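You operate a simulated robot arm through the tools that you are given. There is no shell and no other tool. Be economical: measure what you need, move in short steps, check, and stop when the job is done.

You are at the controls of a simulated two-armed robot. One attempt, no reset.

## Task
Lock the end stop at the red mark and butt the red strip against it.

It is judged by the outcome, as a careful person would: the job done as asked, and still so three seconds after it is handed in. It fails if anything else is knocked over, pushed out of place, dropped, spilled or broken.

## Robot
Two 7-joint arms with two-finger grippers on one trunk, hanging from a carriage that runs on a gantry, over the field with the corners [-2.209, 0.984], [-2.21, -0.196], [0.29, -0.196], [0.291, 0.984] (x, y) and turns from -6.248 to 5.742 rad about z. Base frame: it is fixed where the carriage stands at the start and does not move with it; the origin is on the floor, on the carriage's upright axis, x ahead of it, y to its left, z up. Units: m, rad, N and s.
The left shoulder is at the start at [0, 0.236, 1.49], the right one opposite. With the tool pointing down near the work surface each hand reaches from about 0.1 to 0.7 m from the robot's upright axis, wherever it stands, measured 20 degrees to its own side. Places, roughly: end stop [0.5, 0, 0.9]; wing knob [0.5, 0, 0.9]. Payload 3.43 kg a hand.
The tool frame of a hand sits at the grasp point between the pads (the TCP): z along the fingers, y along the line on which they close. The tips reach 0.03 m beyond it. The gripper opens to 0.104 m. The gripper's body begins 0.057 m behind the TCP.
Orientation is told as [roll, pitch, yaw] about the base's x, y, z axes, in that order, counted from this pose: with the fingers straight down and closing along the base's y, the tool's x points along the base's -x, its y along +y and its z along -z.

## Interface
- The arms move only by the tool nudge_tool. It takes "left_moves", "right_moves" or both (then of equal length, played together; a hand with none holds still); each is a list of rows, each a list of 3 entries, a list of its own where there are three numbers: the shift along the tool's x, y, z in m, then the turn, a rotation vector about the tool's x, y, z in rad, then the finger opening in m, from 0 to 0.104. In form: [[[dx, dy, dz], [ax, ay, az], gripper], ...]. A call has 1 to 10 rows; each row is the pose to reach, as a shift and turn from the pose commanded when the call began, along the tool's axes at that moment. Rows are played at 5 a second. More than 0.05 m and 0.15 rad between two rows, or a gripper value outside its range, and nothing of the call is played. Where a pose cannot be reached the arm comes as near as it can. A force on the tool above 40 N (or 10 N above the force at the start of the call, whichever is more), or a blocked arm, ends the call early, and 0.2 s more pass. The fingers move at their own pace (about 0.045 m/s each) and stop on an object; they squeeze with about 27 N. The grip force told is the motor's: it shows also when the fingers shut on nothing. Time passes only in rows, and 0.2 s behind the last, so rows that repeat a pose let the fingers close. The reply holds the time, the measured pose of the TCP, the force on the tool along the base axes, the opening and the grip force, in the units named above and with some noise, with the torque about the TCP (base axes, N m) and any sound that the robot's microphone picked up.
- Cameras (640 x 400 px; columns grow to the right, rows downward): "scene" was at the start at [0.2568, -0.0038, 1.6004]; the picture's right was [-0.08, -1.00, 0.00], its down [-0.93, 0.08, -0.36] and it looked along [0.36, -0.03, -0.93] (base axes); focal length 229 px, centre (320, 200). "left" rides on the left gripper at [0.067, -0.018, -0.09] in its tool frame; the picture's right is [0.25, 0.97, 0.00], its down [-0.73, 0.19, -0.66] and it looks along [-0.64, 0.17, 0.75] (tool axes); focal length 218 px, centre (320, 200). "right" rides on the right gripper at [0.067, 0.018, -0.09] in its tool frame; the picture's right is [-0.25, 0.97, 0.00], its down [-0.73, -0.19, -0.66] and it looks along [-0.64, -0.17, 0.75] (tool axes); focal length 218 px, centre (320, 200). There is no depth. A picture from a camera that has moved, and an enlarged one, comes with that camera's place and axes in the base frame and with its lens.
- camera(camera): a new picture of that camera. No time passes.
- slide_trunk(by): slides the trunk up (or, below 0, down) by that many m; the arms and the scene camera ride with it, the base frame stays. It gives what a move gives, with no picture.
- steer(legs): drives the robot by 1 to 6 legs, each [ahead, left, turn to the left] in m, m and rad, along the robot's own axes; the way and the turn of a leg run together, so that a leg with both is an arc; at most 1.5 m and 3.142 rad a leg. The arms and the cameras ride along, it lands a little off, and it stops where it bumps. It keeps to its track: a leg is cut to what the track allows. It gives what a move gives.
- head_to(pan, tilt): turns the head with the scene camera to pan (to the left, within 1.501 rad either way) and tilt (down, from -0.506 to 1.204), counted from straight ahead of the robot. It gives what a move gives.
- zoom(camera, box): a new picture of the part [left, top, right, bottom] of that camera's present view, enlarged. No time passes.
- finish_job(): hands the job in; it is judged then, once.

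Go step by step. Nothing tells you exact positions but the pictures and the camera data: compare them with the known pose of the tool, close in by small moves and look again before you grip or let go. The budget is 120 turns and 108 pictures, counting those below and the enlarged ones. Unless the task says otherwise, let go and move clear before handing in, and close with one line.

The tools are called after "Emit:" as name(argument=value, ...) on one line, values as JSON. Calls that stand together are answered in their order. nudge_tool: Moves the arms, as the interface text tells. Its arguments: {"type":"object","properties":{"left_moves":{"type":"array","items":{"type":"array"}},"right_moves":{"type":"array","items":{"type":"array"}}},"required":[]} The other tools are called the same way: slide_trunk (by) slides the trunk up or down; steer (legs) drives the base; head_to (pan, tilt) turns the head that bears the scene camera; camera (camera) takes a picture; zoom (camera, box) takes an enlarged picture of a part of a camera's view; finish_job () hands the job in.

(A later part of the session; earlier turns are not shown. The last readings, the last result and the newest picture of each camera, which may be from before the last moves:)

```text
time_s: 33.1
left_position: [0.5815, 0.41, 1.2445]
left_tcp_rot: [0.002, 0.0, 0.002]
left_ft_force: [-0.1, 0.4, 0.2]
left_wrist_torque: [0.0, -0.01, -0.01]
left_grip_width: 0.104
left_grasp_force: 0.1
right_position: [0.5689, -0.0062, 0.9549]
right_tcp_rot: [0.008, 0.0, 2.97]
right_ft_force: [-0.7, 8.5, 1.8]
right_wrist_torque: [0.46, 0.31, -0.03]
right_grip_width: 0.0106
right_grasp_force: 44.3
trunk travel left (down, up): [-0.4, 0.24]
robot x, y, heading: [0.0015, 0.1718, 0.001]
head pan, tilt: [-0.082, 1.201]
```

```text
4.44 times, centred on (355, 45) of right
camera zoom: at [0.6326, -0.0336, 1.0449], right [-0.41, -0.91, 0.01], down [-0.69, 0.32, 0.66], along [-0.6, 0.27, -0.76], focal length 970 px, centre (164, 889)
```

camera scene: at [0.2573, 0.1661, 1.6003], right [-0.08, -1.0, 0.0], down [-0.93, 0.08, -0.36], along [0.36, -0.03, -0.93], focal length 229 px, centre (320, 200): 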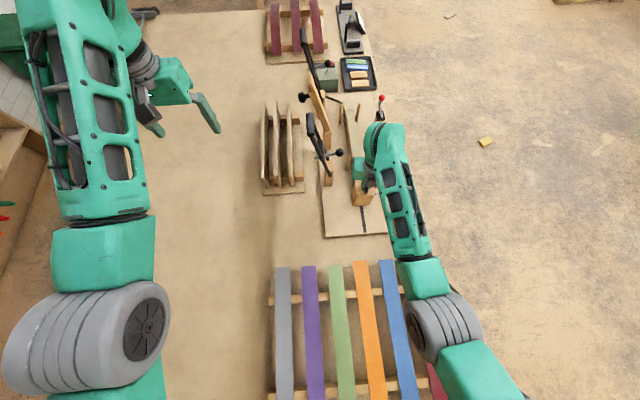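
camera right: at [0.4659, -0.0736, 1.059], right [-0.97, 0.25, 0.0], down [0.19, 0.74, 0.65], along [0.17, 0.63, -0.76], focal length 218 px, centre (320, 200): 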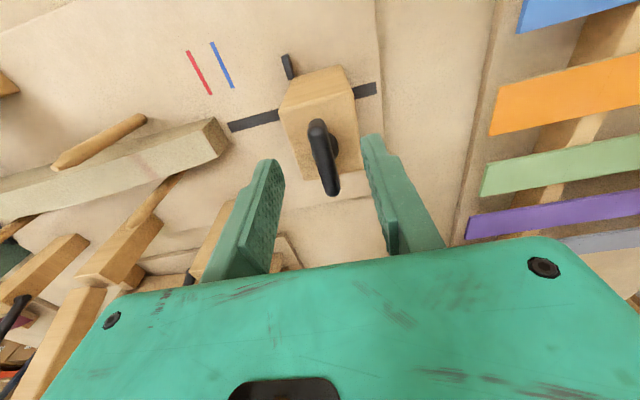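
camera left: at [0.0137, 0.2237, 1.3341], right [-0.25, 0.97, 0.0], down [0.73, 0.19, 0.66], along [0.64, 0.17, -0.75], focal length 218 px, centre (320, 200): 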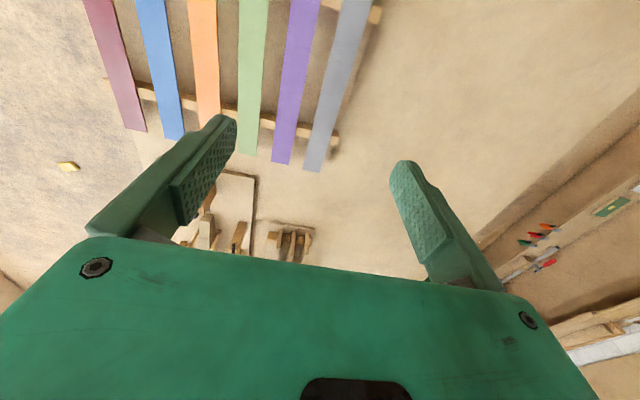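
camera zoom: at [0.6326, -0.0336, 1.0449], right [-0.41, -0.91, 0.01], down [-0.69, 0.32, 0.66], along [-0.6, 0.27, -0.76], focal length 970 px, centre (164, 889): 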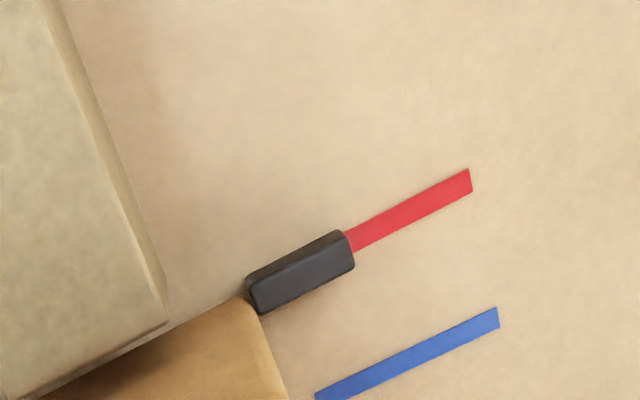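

Pointer is lined up with the red mark. I turn the knob clockwise part-way, then check for drift.

Emit:
nudge_tool(right_moves=[[[0, -0.001, 0], [0, 0, 0.15], 0.005], [[0, -0.001, 0], [0, 0, 0.3], 0.005], [[0, -0.001, 0], [0, 0, 0.45], 0.005], [[0, -0.001, 0], [0, 0, 0.6], 0.005], [[0, -0.001, 0], [0, 0, 0.75], 0.005]])

Emit:
zoom(camera="right", box=[240, 20, 400, 140])

```text
time_s: 34.3
left_position: [0.5813, 0.4081, 1.2443]
left_tcp_rot: [0.002, -0.001, 0.001]
left_ft_force: [0.3, -0.6, -0.6]
left_wrist_torque: [-0.04, 0.01, 0.01]
left_grip_width: 0.1039
left_grasp_force: 0.1
right_position: [0.5698, -0.0074, 0.9549]
right_tcp_rot: [0.008, 0.007, 2.218]
right_ft_force: [-1.4, -1.4, 4.6]
right_wrist_torque: [1.13, 0.56, -0.02]
right_grip_width: 0.0107
right_grasp_force: 44.5
trunk travel left (down, up): [-0.4, 0.24]
robot x, y, heading: [0.0004, 0.1656, 0.001]
head pan, tilt: [-0.082, 1.201]
```

```text
3.33 times, centred on (320, 80) of right
camera zoom: at [0.5963, -0.0702, 1.0453], right [-0.92, -0.38, 0.01], down [-0.29, 0.7, 0.65], along [-0.25, 0.6, -0.76], focal length 728 px, centre (320, 600)
```

zoom: 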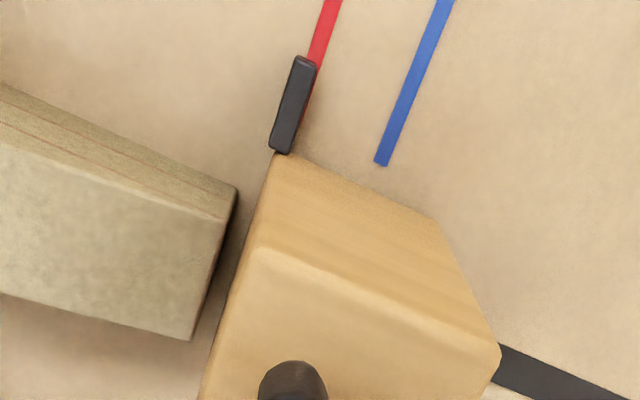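

The pointer is ~1.4 mm past the red centreline from this better viewpoint; a small correction back.

Emit:
nudge_tool(right_moves=[[[-0.0009, 0.0012, 0], [0, 0, 0], 0.005], [[-0.0009, 0.0012, 0], [0, 0, 0], 0.005]])

Emit:
zoom(camera="right", box=[280, 20, 360, 80])

```text
time_s: 34.9
left_position: [0.582, 0.4091, 1.2445]
left_tcp_rot: [0.0, -0.001, 0.0]
left_ft_force: [-0.6, 0.0, 0.0]
left_wrist_torque: [0.01, 0.02, 0.03]
left_grip_width: 0.1036
left_grasp_force: 0.1
right_position: [0.5688, -0.0079, 0.955]
right_tcp_rot: [0.01, 0.011, 2.22]
right_ft_force: [-0.1, -2.9, 1.4]
right_wrist_torque: [0.39, 0.0, 0.01]
right_grip_width: 0.0105
right_grasp_force: 44.3
trunk travel left (down, up): [-0.4, 0.24]
robot x, y, heading: [0.0015, 0.1713, -0.003]
head pan, tilt: [-0.082, 1.201]
```

```text
6.67 times, centred on (320, 50) of right
camera zoom: at [0.5951, -0.07, 1.0454], right [-0.92, -0.38, 0.01], down [-0.29, 0.7, 0.65], along [-0.25, 0.6, -0.76], focal length 1455 px, centre (320, 1200)
```

zoom: 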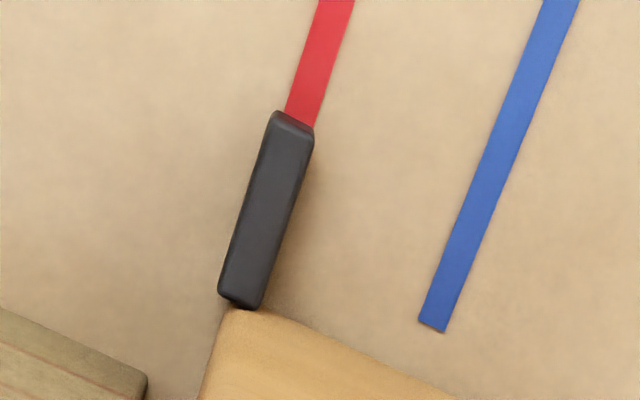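

Aligned now. Continue tightening clockwise.

Emit:
nudge_tool(right_moves=[[[0, 0, 0], [0, 0, 0.15], 0.005], [[0, 0, 0], [0, 0, 0.3], 0.005], [[0, 0, 0], [0, 0, 0.45], 0.005], [[0, 0, 0], [0, 0, 0.6], 0.005]])

Emit:
zoom(camera="right", box=[200, 20, 360, 140])

```text
time_s: 35.9
left_position: [0.5811, 0.4082, 1.2441]
left_tcp_rot: [0.001, -0.001, 0.0]
left_ft_force: [1.1, 0.0, 0.6]
left_wrist_torque: [-0.02, -0.01, 0.0]
left_grip_width: 0.1038
left_grasp_force: 0.0
right_position: [0.5677, -0.0081, 0.9543]
right_tcp_rot: [0.004, 0.011, 1.617]
right_ft_force: [-4.3, -4.9, 4.8]
right_wrist_torque: [1.15, 0.11, 0.02]
right_grip_width: 0.0106
right_grasp_force: 43.8
trunk travel left (down, up): [-0.4, 0.24]
robot x, y, heading: [0.0006, 0.1728, 0.005]
head pan, tilt: [-0.082, 1.201]
```

```text
3.33 times, centred on (280, 80) of right
camera zoom: at [0.5533, -0.0744, 1.0454], right [-0.98, 0.21, 0.0], down [0.16, 0.74, 0.65], along [0.13, 0.63, -0.76], focal length 728 px, centre (453, 600)
```

zoom: 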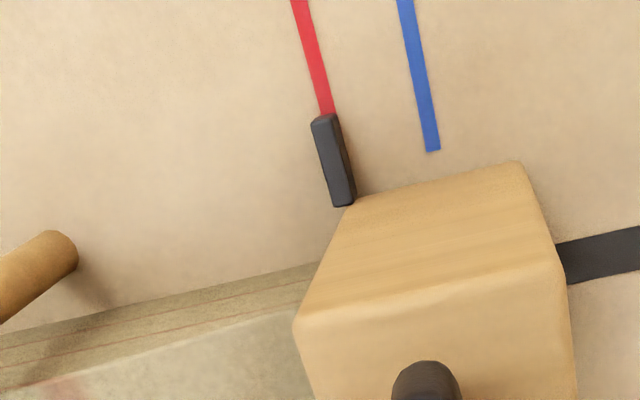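

Emit:
nudge_tool(right_moves=[[[0, 0, 0], [0, 0, 0.1], 0.005], [[0, 0, 0], [0, 0, 0.2], 0.005], [[0, 0, 0], [0, 0, 0.3], 0.005], [[0, 0, 0], [0, 0, 0.4], 0.005]])

Emit:
zoom(camera="right", box=[200, 20, 400, 220])

```text
time_s: 36.9
left_position: [0.5806, 0.4075, 1.2432]
left_tcp_rot: [-0.002, 0.0, -0.002]
left_ft_force: [0.3, -0.8, 0.3]
left_wrist_torque: [0.0, -0.01, 0.01]
left_grip_width: 0.104
left_grasp_force: 0.1
right_position: [0.5677, -0.0083, 0.9562]
right_tcp_rot: [-0.004, 0.01, 1.219]
right_ft_force: [-12.8, -3.1, 16.7]
right_wrist_torque: [-0.14, 0.21, 1.76]
right_grip_width: 0.0179
right_grasp_force: 45.1
trunk travel left (down, up): [-0.4, 0.24]
robot x, y, heading: [0.0021, 0.1692, 0.001]
head pan, tilt: [-0.082, 1.201]
```

```text
2.00 times, centred on (300, 120) of right
camera zoom: at [0.5279, -0.0635, 1.0462], right [-0.82, 0.57, -0.01], down [0.43, 0.63, 0.65], along [0.37, 0.53, -0.76], focal length 436 px, centre (360, 360)
```

zoom: 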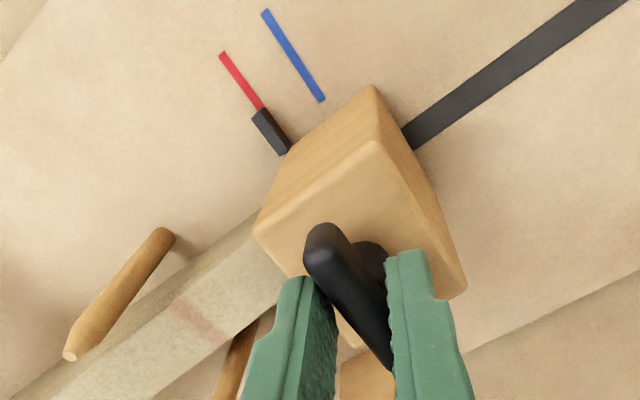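

The knob came to a hard stop (1.8 N·m), so it is tight. I release, rise, and check alignment.

Emit:
nudge_tool(right_moves=[[[0, 0, 0], [0, 0, -0.1], 0.02], [[0, 0, 0], [0, 0, -0.2], 0.05], [[0, 0, 0], [0, 0, -0.2], 0.06], [[0, 0, -0.03], [0, 0, -0.2], 0.06], [[0, 0, -0.06], [0, 0, -0.2], 0.06], [[0.03, 0, -0.1], [0, 0, -0.2], 0.06], [[0.06, 0, -0.12], [0, 0, -0.2], 0.06], [[0.09, 0, -0.12], [0, 0, -0.2], 0.06], [[0.12, 0, -0.12], [0, 0, -0.2], 0.06]])

Emit:
camera(camera="scene")

Emit:
camera(camera="right")

```text
time_s: 38.9
left_position: [0.5823, 0.4087, 1.2449]
left_tcp_rot: [0.001, 0.0, 0.0]
left_ft_force: [0.2, -0.3, 0.4]
left_wrist_torque: [-0.02, 0.0, -0.03]
left_grip_width: 0.1038
left_grasp_force: 0.1
right_position: [0.5271, -0.1171, 1.0771]
right_tcp_rot: [0.0, 0.011, 1.421]
right_ft_force: [-0.2, 0.1, -0.2]
right_wrist_torque: [-0.03, 0.03, 0.03]
right_grip_width: 0.06
right_grasp_force: 0.0
trunk travel left (down, up): [-0.4, 0.24]
robot x, y, heading: [0.004, 0.1679, 0.002]
head pan, tilt: [-0.082, 1.201]
```

```text
70 pictures are left
camera scene: at [0.2573, 0.1651, 1.6004], right [-0.08, -1.0, 0.0], down [-0.93, 0.08, -0.36], along [0.36, -0.03, -0.93], focal length 229 px, centre (320, 200)
```

scene: 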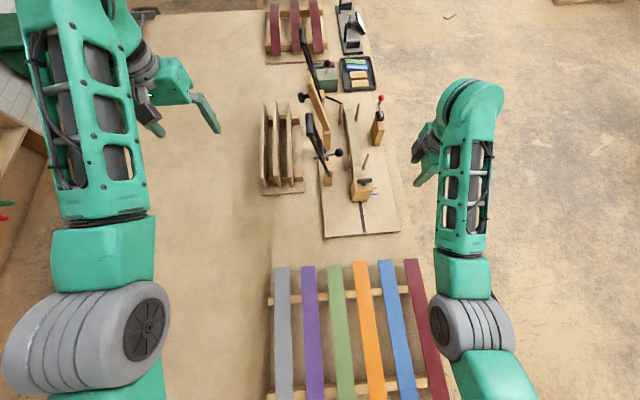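

```text
69 pictures are left
camera right: at [0.5001, -0.1806, 1.1673], right [-0.92, 0.39, 0.0], down [0.3, 0.7, 0.65], along [0.26, 0.6, -0.76], focal length 218 px, centre (320, 200)
```

right: 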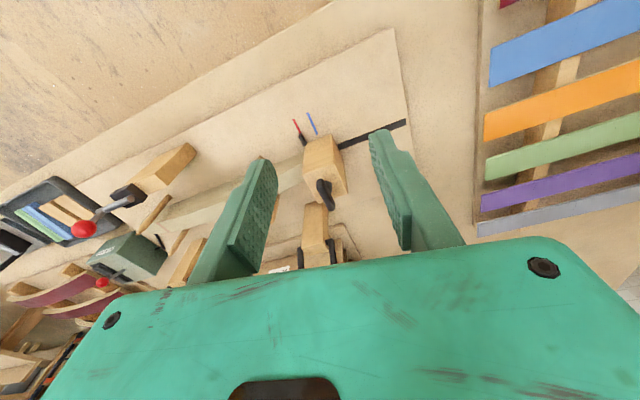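

Emit:
zoom(camera="scene", box=[335, 90, 415, 210])

Emit:
zoom(camera="right", box=[270, 100, 370, 200])

Emit:
zoom(camera="scene", box=[380, 240, 480, 400])

```text
3.33 times, centred on (375, 150) of scene
camera zoom: at [0.2573, 0.1651, 1.6004], right [-0.08, -1.0, 0.0], down [-0.93, 0.08, -0.36], along [0.36, -0.03, -0.93], focal length 762 px, centre (137, 367)
```

zoom: 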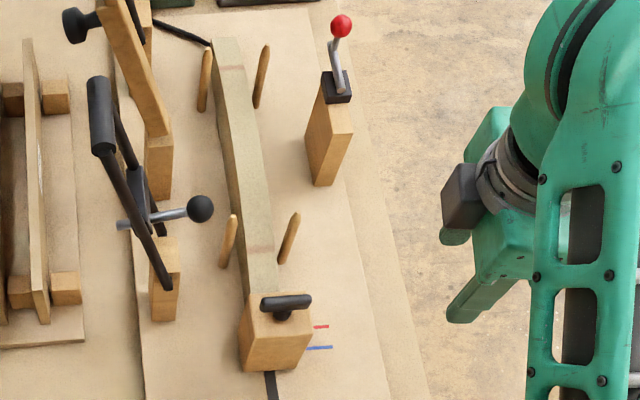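

```text
4.00 times, centred on (320, 150) of right
camera zoom: at [0.5001, -0.1806, 1.1673], right [-0.92, 0.39, 0.0], down [0.3, 0.7, 0.65], along [0.26, 0.6, -0.76], focal length 873 px, centre (320, 400)
```

zoom: 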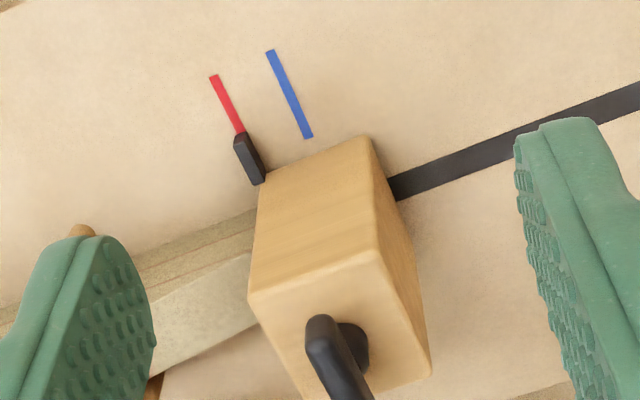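

```text
2.50 times, centred on (430, 320) of scene
camera zoom: at [0.2573, 0.1651, 1.6004], right [-0.08, -1.0, 0.0], down [-0.93, 0.08, -0.36], along [0.36, -0.03, -0.93], focal length 572 px, centre (45, -100)
```

zoom: 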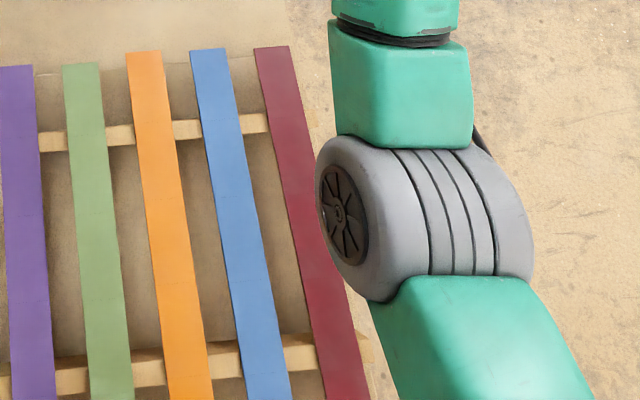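

The stop is locked with its pointer on the red mark. Now the strip: I turn the right hand back to yaw 0 and drive back over the strip rack.

Emit:
nudge_tool(right_moves=[[[0, 0, -0.01], [0, 0, 0.15], 0.08], [[0, 0, -0.02], [0, 0, 0.3], 0.08], [[0, 0, -0.03], [0, 0, 0.45], 0.08], [[0, 0, -0.04], [0, 0, 0.6], 0.08], [[0, 0, -0.05], [0, 0, 0.75], 0.08], [[0, 0, -0.06], [0, 0, 0.9], 0.08], [[0, 0, -0.06], [0, 0, 1.05], 0.08], [[0, 0, -0.06], [0, 0, 1.2], 0.08], [[0, 0, -0.06], [0, 0, 1.35], 0.08], [[0, 0, -0.06], [0, 0, 1.421], 0.08]])

Emit:
steer(legs=[[-0.405, -0.13, 0]])

Emit:
camera(camera="right")

Emit:
camera(camera="scene")

```text
time_s: 41.1
left_position: [0.581, 0.4094, 1.2448]
left_tcp_rot: [0.001, 0.0, 0.0]
left_ft_force: [0.6, -0.1, 0.5]
left_wrist_torque: [-0.03, 0.0, -0.02]
left_grip_width: 0.104
left_grasp_force: 0.1
right_position: [0.5275, -0.1171, 1.136]
right_tcp_rot: [-0.011, 0.002, -0.003]
right_ft_force: [0.2, 0.0, 0.6]
right_wrist_torque: [0.02, 0.03, 0.01]
right_grip_width: 0.08
right_grasp_force: 0.1
trunk travel left (down, up): [-0.4, 0.24]
robot x, y, heading: [-0.001, 0.1656, -0.005]
head pan, tilt: [-0.082, 1.201]
```

```text
time_s: 43.7
left_position: [0.1728, 0.2793, 1.244]
left_tcp_rot: [0.001, 0.002, 0.0]
left_ft_force: [-0.4, 0.6, -1.3]
left_wrist_torque: [0.0, -0.03, 0.03]
left_grip_width: 0.104
left_grasp_force: 0.0
right_position: [0.1211, -0.2483, 1.1356]
right_tcp_rot: [-0.012, 0.001, 0.002]
right_ft_force: [0.1, 0.0, 0.4]
right_wrist_torque: [0.03, -0.03, 0.04]
right_grip_width: 0.0801
right_grasp_force: 0.0
trunk travel left (down, up): [-0.4, 0.24]
robot x, y, heading: [-0.4073, 0.038, 0.003]
head pan, tilt: [-0.082, 1.201]
```

```text
65 pictures are left
camera right: at [0.0528, -0.2286, 1.2257], right [0.25, 0.97, -0.01], down [0.73, -0.18, 0.66], along [0.63, -0.17, -0.75], focal length 218 px, centre (320, 200)
```

right: 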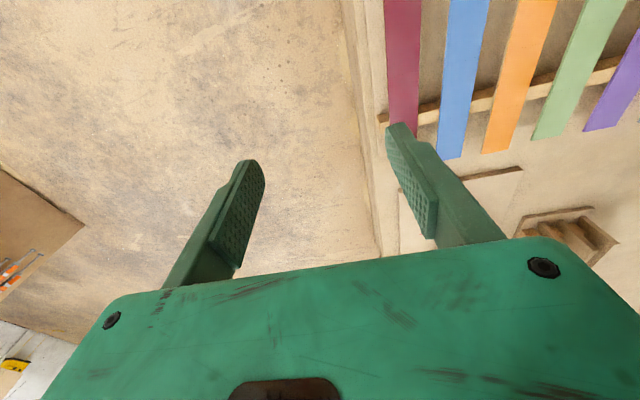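

```text
64 pictures are left
camera scene: at [-0.1505, 0.0349, 1.6003], right [-0.08, -1.0, 0.0], down [-0.93, 0.07, -0.36], along [0.36, -0.03, -0.93], focal length 229 px, centre (320, 200)
```

scene: 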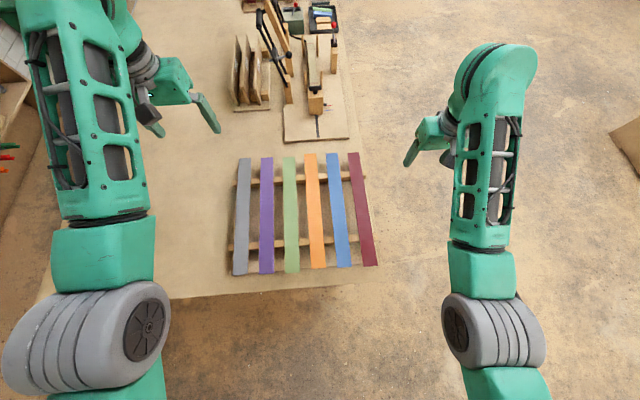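

Emit:
zoom(camera="scene", box=[320, 140, 400, 280])

Emit:
nudge_tool(right_moves=[[[0.02, 0.025, 0], [0, 0, 0], 0.09], [[0.05, 0.05, 0.01], [0, 0, 0], 0.09], [[0.08, 0.08, 0.02], [0, 0, 0], 0.09], [[0.09, 0.11, 0.04], [0, 0, 0], 0.09], [[0.09, 0.13, 0.06], [0.011, 0, 0], 0.09]])

Emit:
camera(camera="right")

```text
2.86 times, centred on (360, 210) of scene
camera zoom: at [-0.1505, 0.0349, 1.6003], right [-0.08, -1.0, 0.0], down [-0.93, 0.07, -0.36], along [0.36, -0.03, -0.93], focal length 653 px, centre (206, 171)
```

zoom: 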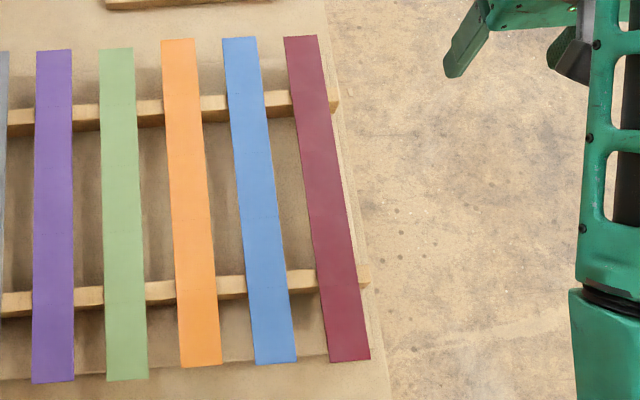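

```text
time_s: 44.9
left_position: [0.1736, 0.2801, 1.2439]
left_tcp_rot: [-0.001, -0.001, 0.002]
left_ft_force: [0.1, 0.0, -0.1]
left_wrist_torque: [0.0, 0.01, 0.03]
left_grip_width: 0.104
left_grasp_force: 0.0
right_position: [0.0297, -0.1195, 1.075]
right_tcp_rot: [-0.02, 0.001, -0.001]
right_ft_force: [0.4, 0.7, -0.3]
right_wrist_torque: [0.0, -0.01, 0.0]
right_grip_width: 0.0901
right_grasp_force: 0.1
trunk travel left (down, up): [-0.4, 0.24]
robot x, y, heading: [-0.4095, 0.0395, 0.002]
head pan, tilt: [-0.082, 1.201]
```

```text
62 pictures are left
camera right: at [-0.0375, -0.099, 1.1653], right [0.25, 0.97, -0.02], down [0.73, -0.18, 0.66], along [0.64, -0.18, -0.75], focal length 218 px, centre (320, 200)
```

right: 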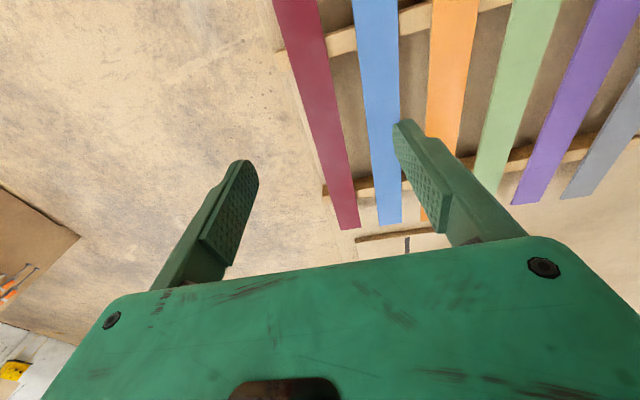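

The red strip: top z≈0.851, y≈-0.130, x from -0.10 to 0.32, width ≈0.045. I go above the grip point x≈0.037 with 0.07 opening and look.

Emit:
nudge_tool(right_moves=[[[-0.003, -0.005, 0.04], [-0.01, 0, 0], 0.07], [[-0.007, -0.0105, 0.08], [-0.02, 0, 0], 0.07], [[-0.007, -0.0105, 0.12], [-0.02, 0, 0], 0.07], [[-0.007, -0.0105, 0.15], [-0.02, 0, 0], 0.07], [[-0.007, -0.0105, 0.16], [-0.02, 0, 0], 0.07]])

Emit:
camera(camera="right")

Emit:
zoom(camera="scene", box=[310, 140, 410, 280])

```text
time_s: 46.1
left_position: [0.174, 0.2804, 1.2435]
left_tcp_rot: [0.002, -0.002, 0.0]
left_ft_force: [0.1, 0.1, -1.2]
left_wrist_torque: [0.04, -0.01, -0.02]
left_grip_width: 0.1037
left_grasp_force: 0.0
right_position: [0.0373, -0.1325, 0.9147]
right_tcp_rot: [0.002, 0.001, 0.001]
right_ft_force: [-0.3, -0.2, 0.0]
right_wrist_torque: [0.01, 0.01, 0.01]
right_grip_width: 0.07
right_grasp_force: 0.1
trunk travel left (down, up): [-0.4, 0.24]
robot x, y, heading: [-0.4082, 0.0346, 0.0]
head pan, tilt: [-0.082, 1.201]
```

```text
61 pictures are left
camera right: at [-0.0303, -0.1141, 1.0047], right [0.25, 0.97, 0.0], down [0.73, -0.19, 0.66], along [0.63, -0.17, -0.75], focal length 218 px, centre (320, 200)
```

right: 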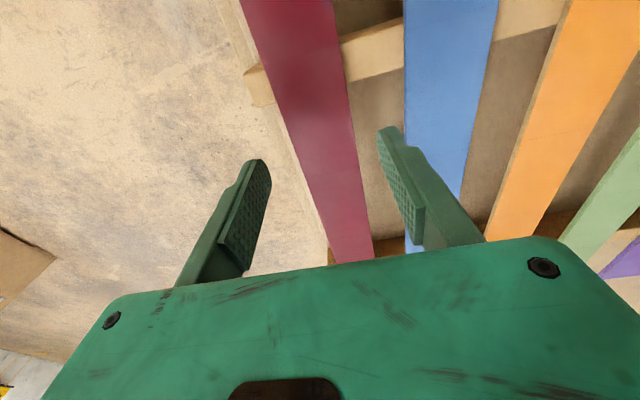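

```text
2.86 times, centred on (360, 210) of scene
camera zoom: at [-0.1503, 0.0349, 1.6004], right [-0.08, -1.0, 0.0], down [-0.93, 0.08, -0.36], along [0.36, -0.03, -0.93], focal length 653 px, centre (206, 171)
```

zoom: 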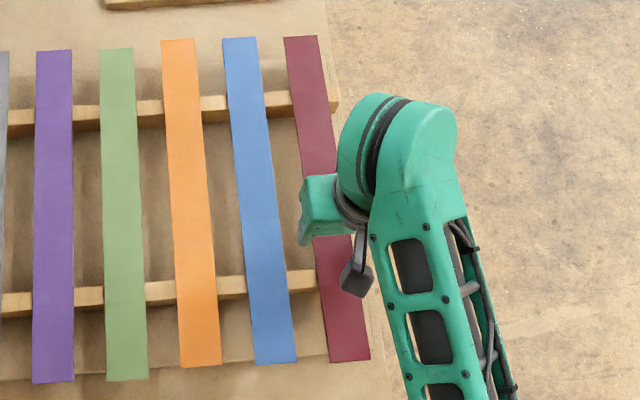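

The strip is centred between the fingers. Descend and close.

Emit:
nudge_tool(right_moves=[[[0, 0, 0.025], [0, 0, 0], 0.07], [[0, 0, 0.045], [0, 0, 0], 0.07], [[0, 0, 0.057], [0, 0, 0], 0.07], [[0, 0, 0.057], [0, 0, 0], 0.055], [[0, 0, 0.057], [0, 0, 0], 0.042], [[0, 0, 0.057], [0, 0, 0], 0.036], [[0, 0, 0.057], [0, 0, 0], 0.036]])

Emit:
camera(camera="right")

```text
time_s: 47.7
left_position: [0.173, 0.2787, 1.2457]
left_tcp_rot: [-0.001, -0.002, 0.0]
left_ft_force: [0.0, -0.8, -0.9]
left_wrist_torque: [0.01, 0.05, 0.02]
left_grip_width: 0.104
left_grasp_force: 0.0
right_position: [0.0362, -0.1324, 0.8584]
right_tcp_rot: [-0.001, 0.0, 0.002]
right_ft_force: [0.1, 0.4, 0.3]
right_wrist_torque: [0.02, 0.0, 0.03]
right_grip_width: 0.0444
right_grasp_force: 27.3
trunk travel left (down, up): [-0.4, 0.24]
robot x, y, heading: [-0.4112, 0.0398, -0.002]
head pan, tilt: [-0.082, 1.201]
```

```text
59 pictures are left
camera right: at [-0.0301, -0.1146, 0.9482], right [0.25, 0.97, 0.0], down [0.73, -0.19, 0.66], along [0.63, -0.17, -0.75], focal length 218 px, centre (320, 200)
```

right: 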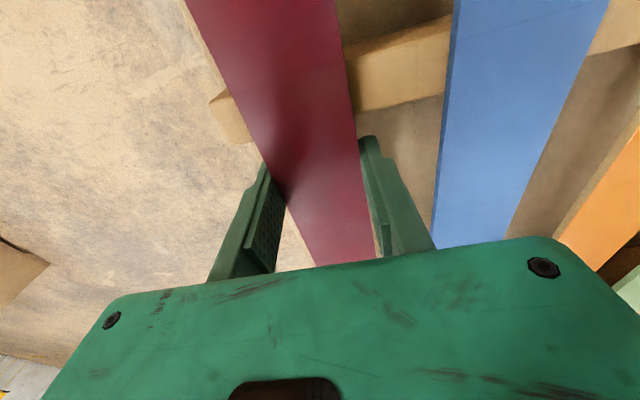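

Emit:
nudge_tool(right_moves=[[[0, 0, -0.01], [0, 0, 0], 0.03], [[0, 0, -0.025], [0, 0, 0], 0.03], [[0, 0, -0.04], [0, 0, 0], 0.03], [[0, 0, -0.07], [0, 0, 0], 0.03], [[0, 0, -0.1], [0, 0, 0], 0.03]])

Emit:
camera(camera="right")

Emit:
camera(camera="scene")

```text
time_s: 48.9
left_position: [0.1722, 0.2802, 1.2442]
left_tcp_rot: [0.001, 0.0, 0.002]
left_ft_force: [1.2, 0.7, 0.6]
left_wrist_torque: [-0.02, 0.04, -0.02]
left_grip_width: 0.104
left_grasp_force: 0.1
right_position: [0.0367, -0.1322, 0.9587]
right_tcp_rot: [-0.001, 0.001, 0.002]
right_ft_force: [0.2, 0.2, -1.4]
right_wrist_torque: [0.03, 0.01, 0.01]
right_grip_width: 0.0448
right_grasp_force: 27.0
trunk travel left (down, up): [-0.4, 0.24]
robot x, y, heading: [-0.4076, 0.0377, 0.003]
head pan, tilt: [-0.082, 1.201]
```

```text
58 pictures are left
camera right: at [-0.0308, -0.1135, 1.0479], right [0.25, 0.97, 0.0], down [0.73, -0.19, 0.66], along [0.63, -0.17, -0.76], focal length 218 px, centre (320, 200)
```

right: 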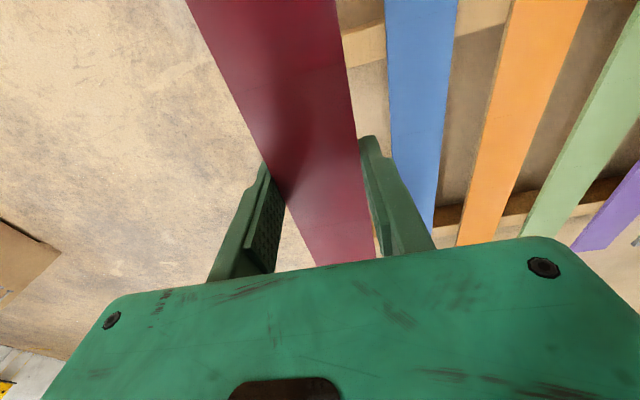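

```text
57 pictures are left
camera scene: at [-0.1502, 0.0349, 1.6004], right [-0.08, -1.0, 0.0], down [-0.93, 0.08, -0.36], along [0.36, -0.03, -0.93], focal length 229 px, centre (320, 200)
```

scene: 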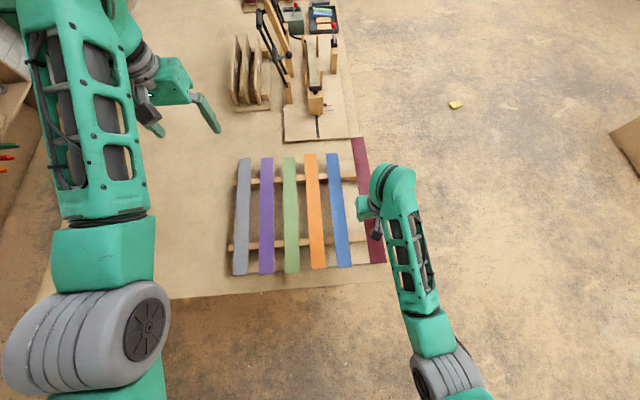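

The strip hangs level. I raise the trunk and drive ahead along the clear right side before moving in sideways.

Emit:
slide_trunk(by=0.24)

Emit:
steer(legs=[[0.693, 0, 0]])

Emit:
camera(camera="scene")

```text
time_s: 51.4
left_position: [0.1726, 0.2792, 1.4854]
left_tcp_rot: [0.001, 0.0, 0.002]
left_ft_force: [0.2, -0.2, 0.1]
left_wrist_torque: [0.01, 0.0, -0.01]
left_grip_width: 0.1039
left_grasp_force: 0.1
right_position: [0.0363, -0.1312, 1.1978]
right_tcp_rot: [-0.003, 0.003, 0.001]
right_ft_force: [-0.8, 0.0, -0.5]
right_wrist_torque: [0.01, 0.01, -0.01]
right_grip_width: 0.0446
right_grasp_force: 26.9
trunk travel left (down, up): [-0.64, 0.0]
robot x, y, heading: [-0.4063, 0.0387, 0.002]
head pan, tilt: [-0.082, 1.201]
```

```text
time_s: 55.2
left_position: [0.8697, 0.285, 1.4845]
left_tcp_rot: [0.002, 0.001, 0.008]
left_ft_force: [0.1, 0.2, 0.0]
left_wrist_torque: [-0.03, 0.0, 0.02]
left_grip_width: 0.1041
left_grasp_force: 0.1
right_position: [0.7327, -0.1267, 1.1981]
right_tcp_rot: [-0.003, 0.001, 0.006]
right_ft_force: [-0.2, 0.3, -0.5]
right_wrist_torque: [0.0, 0.03, -0.01]
right_grip_width: 0.0448
right_grasp_force: 26.6
trunk travel left (down, up): [-0.64, 0.0]
robot x, y, heading: [0.2884, 0.0419, 0.008]
head pan, tilt: [-0.082, 1.201]
```

```text
56 pictures are left
camera scene: at [0.5469, 0.039, 1.8404], right [-0.08, -1.0, 0.0], down [-0.93, 0.07, -0.36], along [0.36, -0.03, -0.93], focal length 229 px, centre (320, 200)
```

scene: 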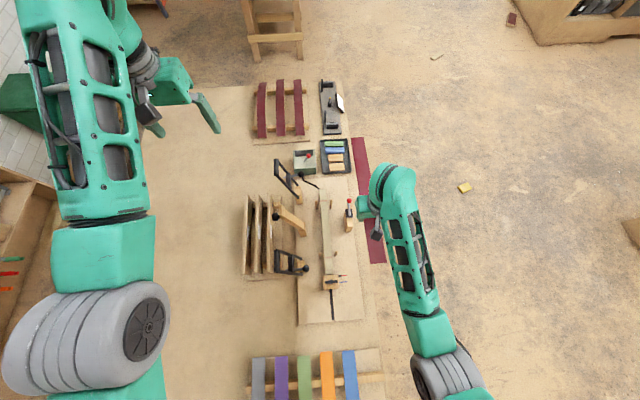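

Emit:
zoom(camera="scene", box=[265, 150, 385, 300])

Emit:
zoom(camera="scene", box=[285, 150, 365, 230])

Emit:
zoom(camera="scene", box=[295, 230, 375, 310])

```text
2.67 times, centred on (325, 225) of scene
camera zoom: at [0.5469, 0.039, 1.8404], right [-0.08, -1.0, 0.0], down [-0.93, 0.07, -0.36], along [0.36, -0.03, -0.93], focal length 610 px, centre (307, 133)
```

zoom: 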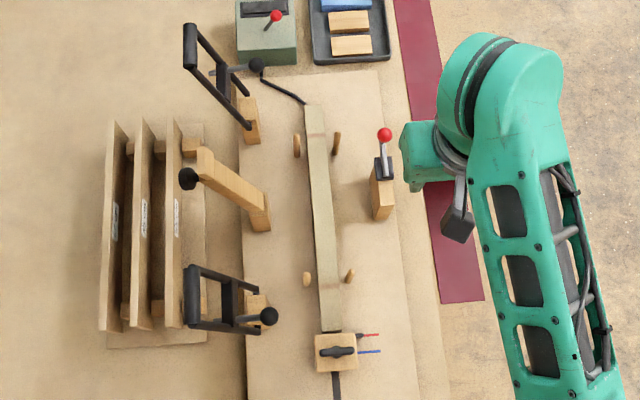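

```text
5.00 times, centred on (325, 190) of scene
camera zoom: at [0.5469, 0.039, 1.8404], right [-0.08, -1.0, 0.0], down [-0.93, 0.07, -0.36], along [0.36, -0.03, -0.93], focal length 1144 px, centre (295, 250)
```

zoom: 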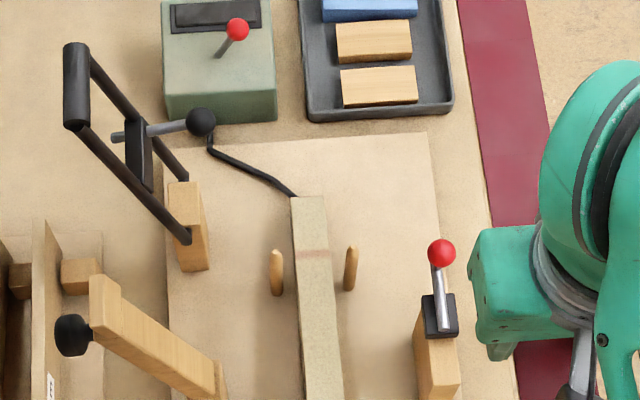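

```text
5.00 times, centred on (335, 270) of scene
camera zoom: at [0.5469, 0.039, 1.8404], right [-0.08, -1.0, 0.0], down [-0.93, 0.07, -0.36], along [0.36, -0.03, -0.93], focal length 1144 px, centre (245, -150)
```

zoom: 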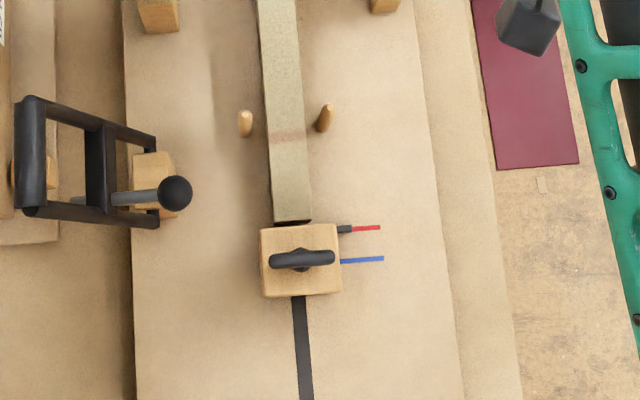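

Geometry: slot between the pegs is centred on y≈-0.004, stop face at x≈0.591, strip's near end is 0.132 m behind the TCP. I drive left to line up above the bed.

Emit:
steer(legs=[[0, 0.1225, -0.006]])

Emit:
zoom(camera="scene", box=[265, 120, 405, 300])

Emit:
camera(camera="right")

```text
time_s: 56.5
left_position: [0.8707, 0.4039, 1.4848]
left_tcp_rot: [0.001, -0.001, 0.001]
left_ft_force: [-0.3, 0.6, -0.4]
left_wrist_torque: [-0.01, 0.02, 0.0]
left_grip_width: 0.1039
left_grasp_force: 0.1
right_position: [0.7336, -0.0073, 1.198]
right_tcp_rot: [-0.002, 0.002, 0.002]
right_ft_force: [0.4, -0.2, -1.2]
right_wrist_torque: [0.01, 0.03, -0.01]
right_grip_width: 0.0448
right_grasp_force: 26.8
trunk travel left (down, up): [-0.64, 0.0]
robot x, y, heading: [0.2919, 0.1633, 0.002]
head pan, tilt: [-0.082, 1.201]
```

```text
2.22 times, centred on (335, 210) of scene
camera zoom: at [0.5465, 0.1595, 1.8404], right [-0.08, -1.0, 0.0], down [-0.93, 0.08, -0.36], along [0.36, -0.03, -0.93], focal length 508 px, centre (287, 178)
```

zoom: 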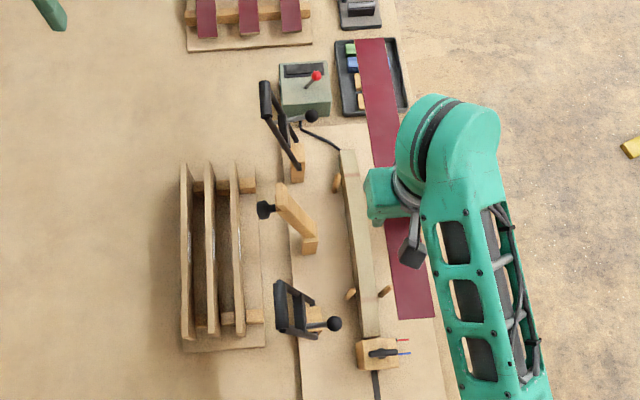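

```text
51 pictures are left
camera right: at [0.6659, 0.0111, 1.2878], right [0.25, 0.97, 0.0], down [0.73, -0.19, 0.66], along [0.63, -0.17, -0.75], focal length 218 px, centre (320, 200)
```

right: 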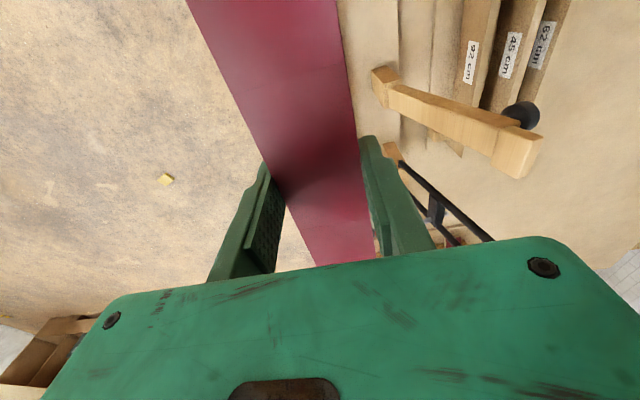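

Emit:
nudge_tool(right_moves=[[[0.003, 0.0033, 0], [0, 0, 0], 0.03], [[0.003, 0.0033, 0], [0, 0, 0], 0.03]])

Emit:
slide_trunk(by=-0.2)

Emit:
camera(camera="scene")

Emit:
zoom(camera="scene", box=[280, 100, 420, 320])

Emit:
camera(camera="right")

```text
time_s: 57.1
left_position: [0.8703, 0.4048, 1.4838]
left_tcp_rot: [-0.001, 0.0, 0.001]
left_ft_force: [-0.7, -0.6, -0.6]
left_wrist_torque: [0.0, 0.0, 0.02]
left_grip_width: 0.104
left_grasp_force: 0.0
right_position: [0.7307, -0.0035, 1.1978]
right_tcp_rot: [-0.001, 0.0, 0.001]
right_ft_force: [0.5, -0.2, -2.1]
right_wrist_torque: [0.03, 0.02, 0.01]
right_grip_width: 0.0447
right_grasp_force: 26.6
trunk travel left (down, up): [-0.64, 0.0]
robot x, y, heading: [0.289, 0.1626, 0.0]
head pan, tilt: [-0.082, 1.201]
```

```text
time_s: 59.3
left_position: [0.8704, 0.4042, 1.2842]
left_tcp_rot: [0.001, 0.002, 0.004]
left_ft_force: [0.7, 0.2, 0.0]
left_wrist_torque: [-0.03, 0.0, -0.01]
left_grip_width: 0.1038
left_grasp_force: 0.0
right_position: [0.7294, -0.0052, 0.9961]
right_tcp_rot: [-0.002, 0.002, 0.001]
right_ft_force: [0.1, 0.0, -0.7]
right_wrist_torque: [-0.02, 0.01, -0.02]
right_grip_width: 0.0449
right_grasp_force: 27.2
trunk travel left (down, up): [-0.44, 0.2]
robot x, y, heading: [0.2901, 0.1668, -0.001]
head pan, tilt: [-0.082, 1.201]
```

```text
50 pictures are left
camera scene: at [0.5465, 0.1595, 1.6405], right [-0.08, -1.0, 0.0], down [-0.93, 0.08, -0.36], along [0.36, -0.03, -0.93], focal length 229 px, centre (320, 200)
```

scene: 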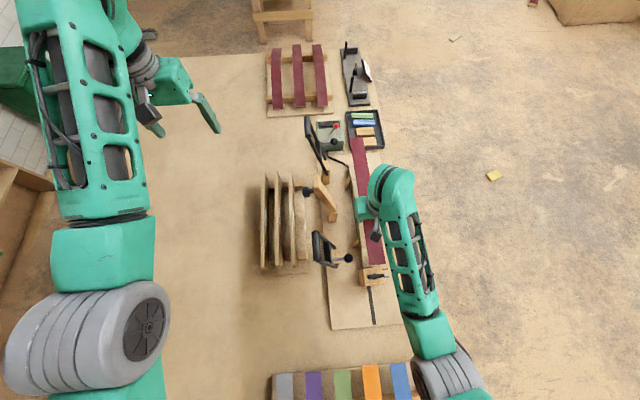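

```text
1.82 times, centred on (350, 210) of scene
camera zoom: at [0.5465, 0.1595, 1.6405], right [-0.08, -1.0, 0.0], down [-0.93, 0.08, -0.36], along [0.36, -0.03, -0.93], focal length 416 px, centre (266, 182)
```

zoom: 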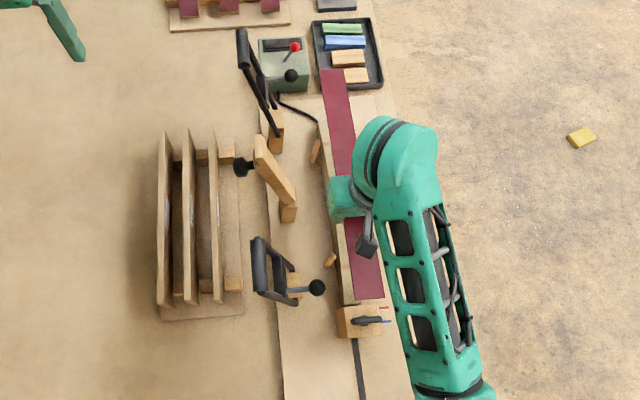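

```text
48 pictures are left
camera right: at [0.6629, 0.0144, 1.0879], right [0.25, 0.97, 0.0], down [0.73, -0.19, 0.66], along [0.63, -0.17, -0.75], focal length 218 px, centre (320, 200)
```

right: 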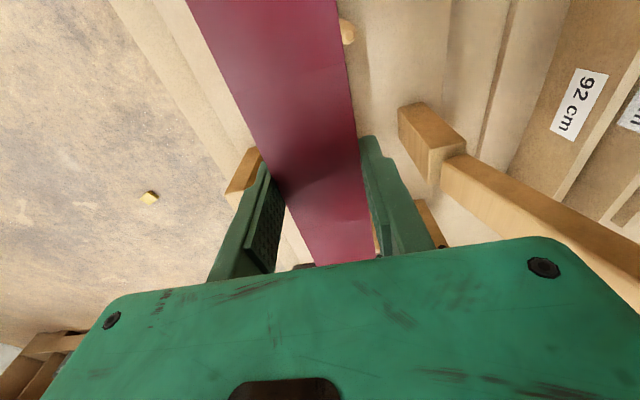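

Emit:
nudge_tool(right_moves=[[[0, 0.0, 0.025], [0, 0, 0], 0.03], [[0, 0.001, 0.05], [0, 0, 0], 0.03], [[0, 0.001, 0.05], [0, 0, 0], 0.03]])

Emit:
zoom(camera="scene", box=[330, 120, 410, 200])

Emit:
zoom(camera="scene", box=[330, 210, 410, 290])

Emit:
zoom(camera="right", box=[180, 0, 420, 150])

```text
time_s: 60.1
left_position: [0.8699, 0.4043, 1.2844]
left_tcp_rot: [0.0, 0.001, 0.002]
left_ft_force: [0.9, 0.3, -0.9]
left_wrist_torque: [-0.02, -0.01, 0.01]
left_grip_width: 0.1041
left_grasp_force: 0.1
right_position: [0.7311, -0.0019, 0.9475]
right_tcp_rot: [0.001, 0.003, 0.001]
right_ft_force: [-0.5, 0.3, -0.2]
right_wrist_torque: [0.01, -0.01, 0.0]
right_grip_width: 0.0447
right_grasp_force: 26.9
trunk travel left (down, up): [-0.44, 0.2]
robot x, y, heading: [0.2859, 0.1657, 0.002]
head pan, tilt: [-0.082, 1.201]
```

```text
5.00 times, centred on (370, 160) of scene
camera zoom: at [0.5465, 0.1595, 1.6404], right [-0.08, -1.0, 0.0], down [-0.93, 0.08, -0.36], along [0.36, -0.03, -0.93], focal length 1144 px, centre (70, 400)
```

zoom: 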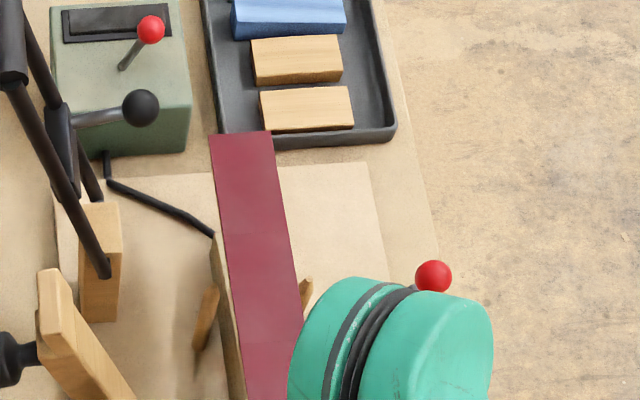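

```text
5.00 times, centred on (370, 250) of scene
camera zoom: at [0.5465, 0.1595, 1.6404], right [-0.08, -1.0, 0.0], down [-0.93, 0.08, -0.36], along [0.36, -0.03, -0.93], focal length 1144 px, centre (70, -50)
```

zoom: 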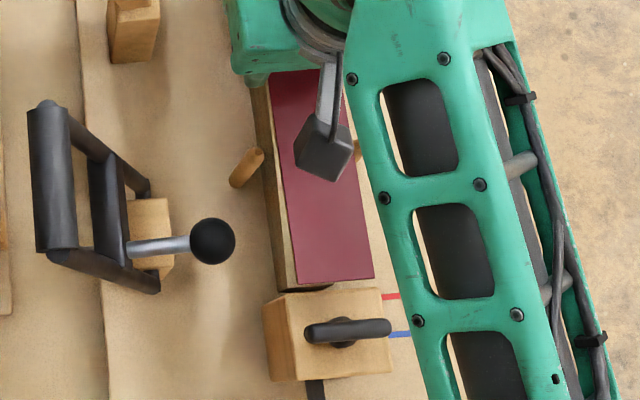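

```text
2.67 times, centred on (300, 75) of right
camera zoom: at [0.6631, 0.0155, 1.0376], right [0.25, 0.97, 0.0], down [0.73, -0.19, 0.66], along [0.63, -0.17, -0.75], focal length 582 px, centre (373, 533)
```

zoom: 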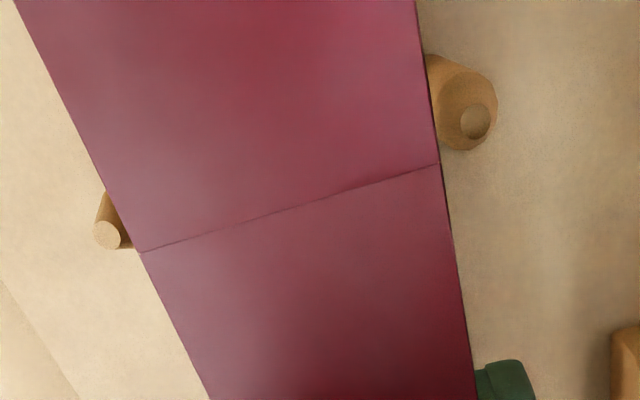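

The strip hangs directly over the pegs' slot with parallel alignment; I shift 1.5 mm right, 3 mm forward, and lower between the pegs.

Emit:
nudge_tool(right_moves=[[[-0.003, -0.0015, 0], [0, 0, 0], 0.03], [[-0.003, -0.0015, 0.01], [0, 0, 0], 0.03], [[-0.003, -0.0015, 0.02], [0, 0, 0], 0.03], [[-0.003, -0.0015, 0.03], [0, 0, 0], 0.03]])

Emit:
zoom(camera="right", box=[180, 0, 420, 150])

Emit:
zoom(camera="scene", box=[330, 120, 410, 200])

Emit:
zoom(camera="scene", box=[340, 220, 400, 290])

```text
time_s: 61.1
left_position: [0.8695, 0.4033, 1.2836]
left_tcp_rot: [-0.001, 0.0, 0.003]
left_ft_force: [-0.2, -0.3, 0.7]
left_wrist_torque: [0.01, -0.02, 0.02]
left_grip_width: 0.1038
left_grasp_force: 0.1
right_position: [0.7338, -0.0053, 0.9172]
right_tcp_rot: [-0.003, 0.002, 0.001]
right_ft_force: [0.1, -0.2, -0.5]
right_wrist_torque: [0.01, 0.03, -0.02]
right_grip_width: 0.0449
right_grasp_force: 26.6
trunk travel left (down, up): [-0.44, 0.2]
robot x, y, heading: [0.2899, 0.1626, -0.0]
head pan, tilt: [-0.082, 1.201]
```

```text
2.67 times, centred on (300, 75) of right
camera zoom: at [0.6654, 0.0137, 1.0071], right [0.25, 0.97, 0.0], down [0.73, -0.19, 0.66], along [0.63, -0.17, -0.76], focal length 582 px, centre (373, 533)
```

zoom: 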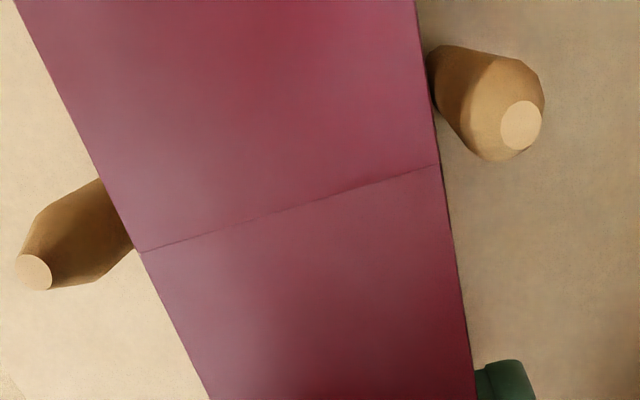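

```text
5.00 times, centred on (370, 160) of scene
camera zoom: at [0.5464, 0.1595, 1.6404], right [-0.08, -1.0, 0.0], down [-0.93, 0.08, -0.36], along [0.36, -0.03, -0.93], focal length 1144 px, centre (70, 400)
```

zoom: 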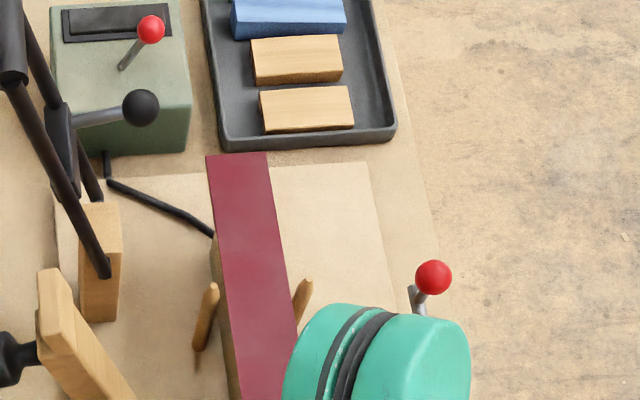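

```text
5.71 times, centred on (370, 255) of scene
camera zoom: at [0.5464, 0.1595, 1.6404], right [-0.08, -1.0, 0.0], down [-0.93, 0.08, -0.36], along [0.36, -0.03, -0.93], focal length 1307 px, centre (34, -114)
```

zoom: 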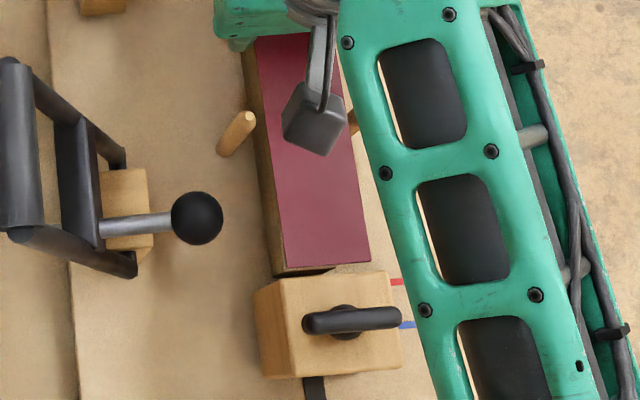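

Strip clears both pegs (about 3–4 mm each side). Lowering further.

Emit:
nudge_tool(right_moves=[[[0, 0, 0.01], [0, 0, 0], 0.03], [[0, 0, 0.02], [0, 0, 0], 0.03], [[0, 0, 0.03], [0, 0, 0], 0.03], [[0, 0, 0.037], [0, 0, 0], 0.03]])

Emit:
zoom(camera="right", box=[180, 0, 420, 150])

Emit:
zoom(camera="scene", box=[330, 220, 400, 290])

```text
time_s: 62.1
left_position: [0.8708, 0.4031, 1.2861]
left_tcp_rot: [-0.001, 0.0, 0.002]
left_ft_force: [-0.2, 0.0, 0.6]
left_wrist_torque: [0.0, 0.01, 0.02]
left_grip_width: 0.1041
left_grasp_force: 0.1
right_position: [0.7365, -0.0045, 0.8847]
right_tcp_rot: [0.001, -0.006, 0.0]
right_ft_force: [-6.4, 1.1, 33.3]
right_wrist_torque: [0.02, -0.11, 0.0]
right_grip_width: 0.0451
right_grasp_force: 26.4
trunk travel left (down, up): [-0.44, 0.2]
robot x, y, heading: [0.2904, 0.1581, 0.004]
head pan, tilt: [-0.082, 1.201]
```

```text
2.67 times, centred on (300, 75) of right
camera zoom: at [0.6688, 0.0139, 0.9747], right [0.25, 0.97, 0.0], down [0.72, -0.19, 0.66], along [0.64, -0.17, -0.75], focal length 582 px, centre (373, 533)
```

zoom: 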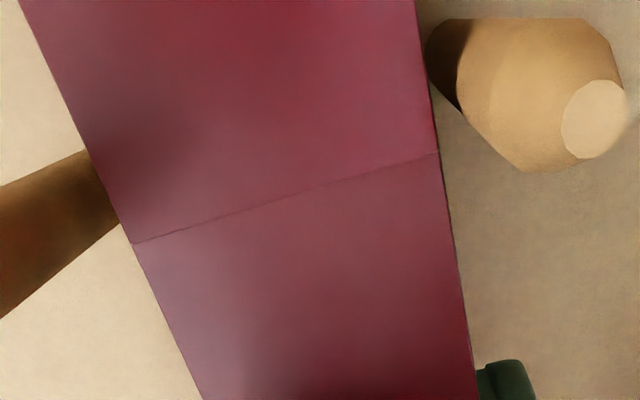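

```text
5.71 times, centred on (365, 255) of scene
camera zoom: at [0.5468, 0.1592, 1.6412], right [-0.08, -1.0, 0.0], down [-0.93, 0.07, -0.36], along [0.36, -0.03, -0.93], focal length 1307 px, centre (63, -114)
```

zoom: 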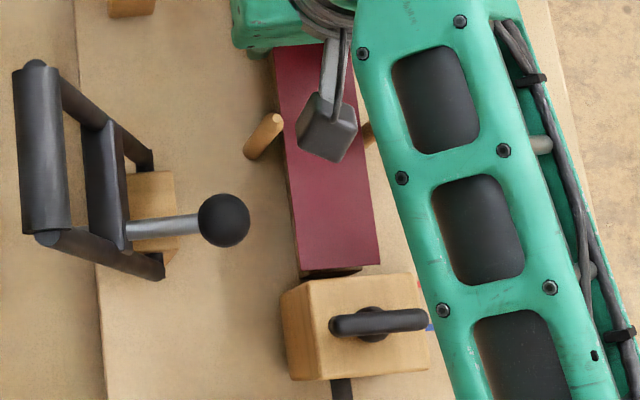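

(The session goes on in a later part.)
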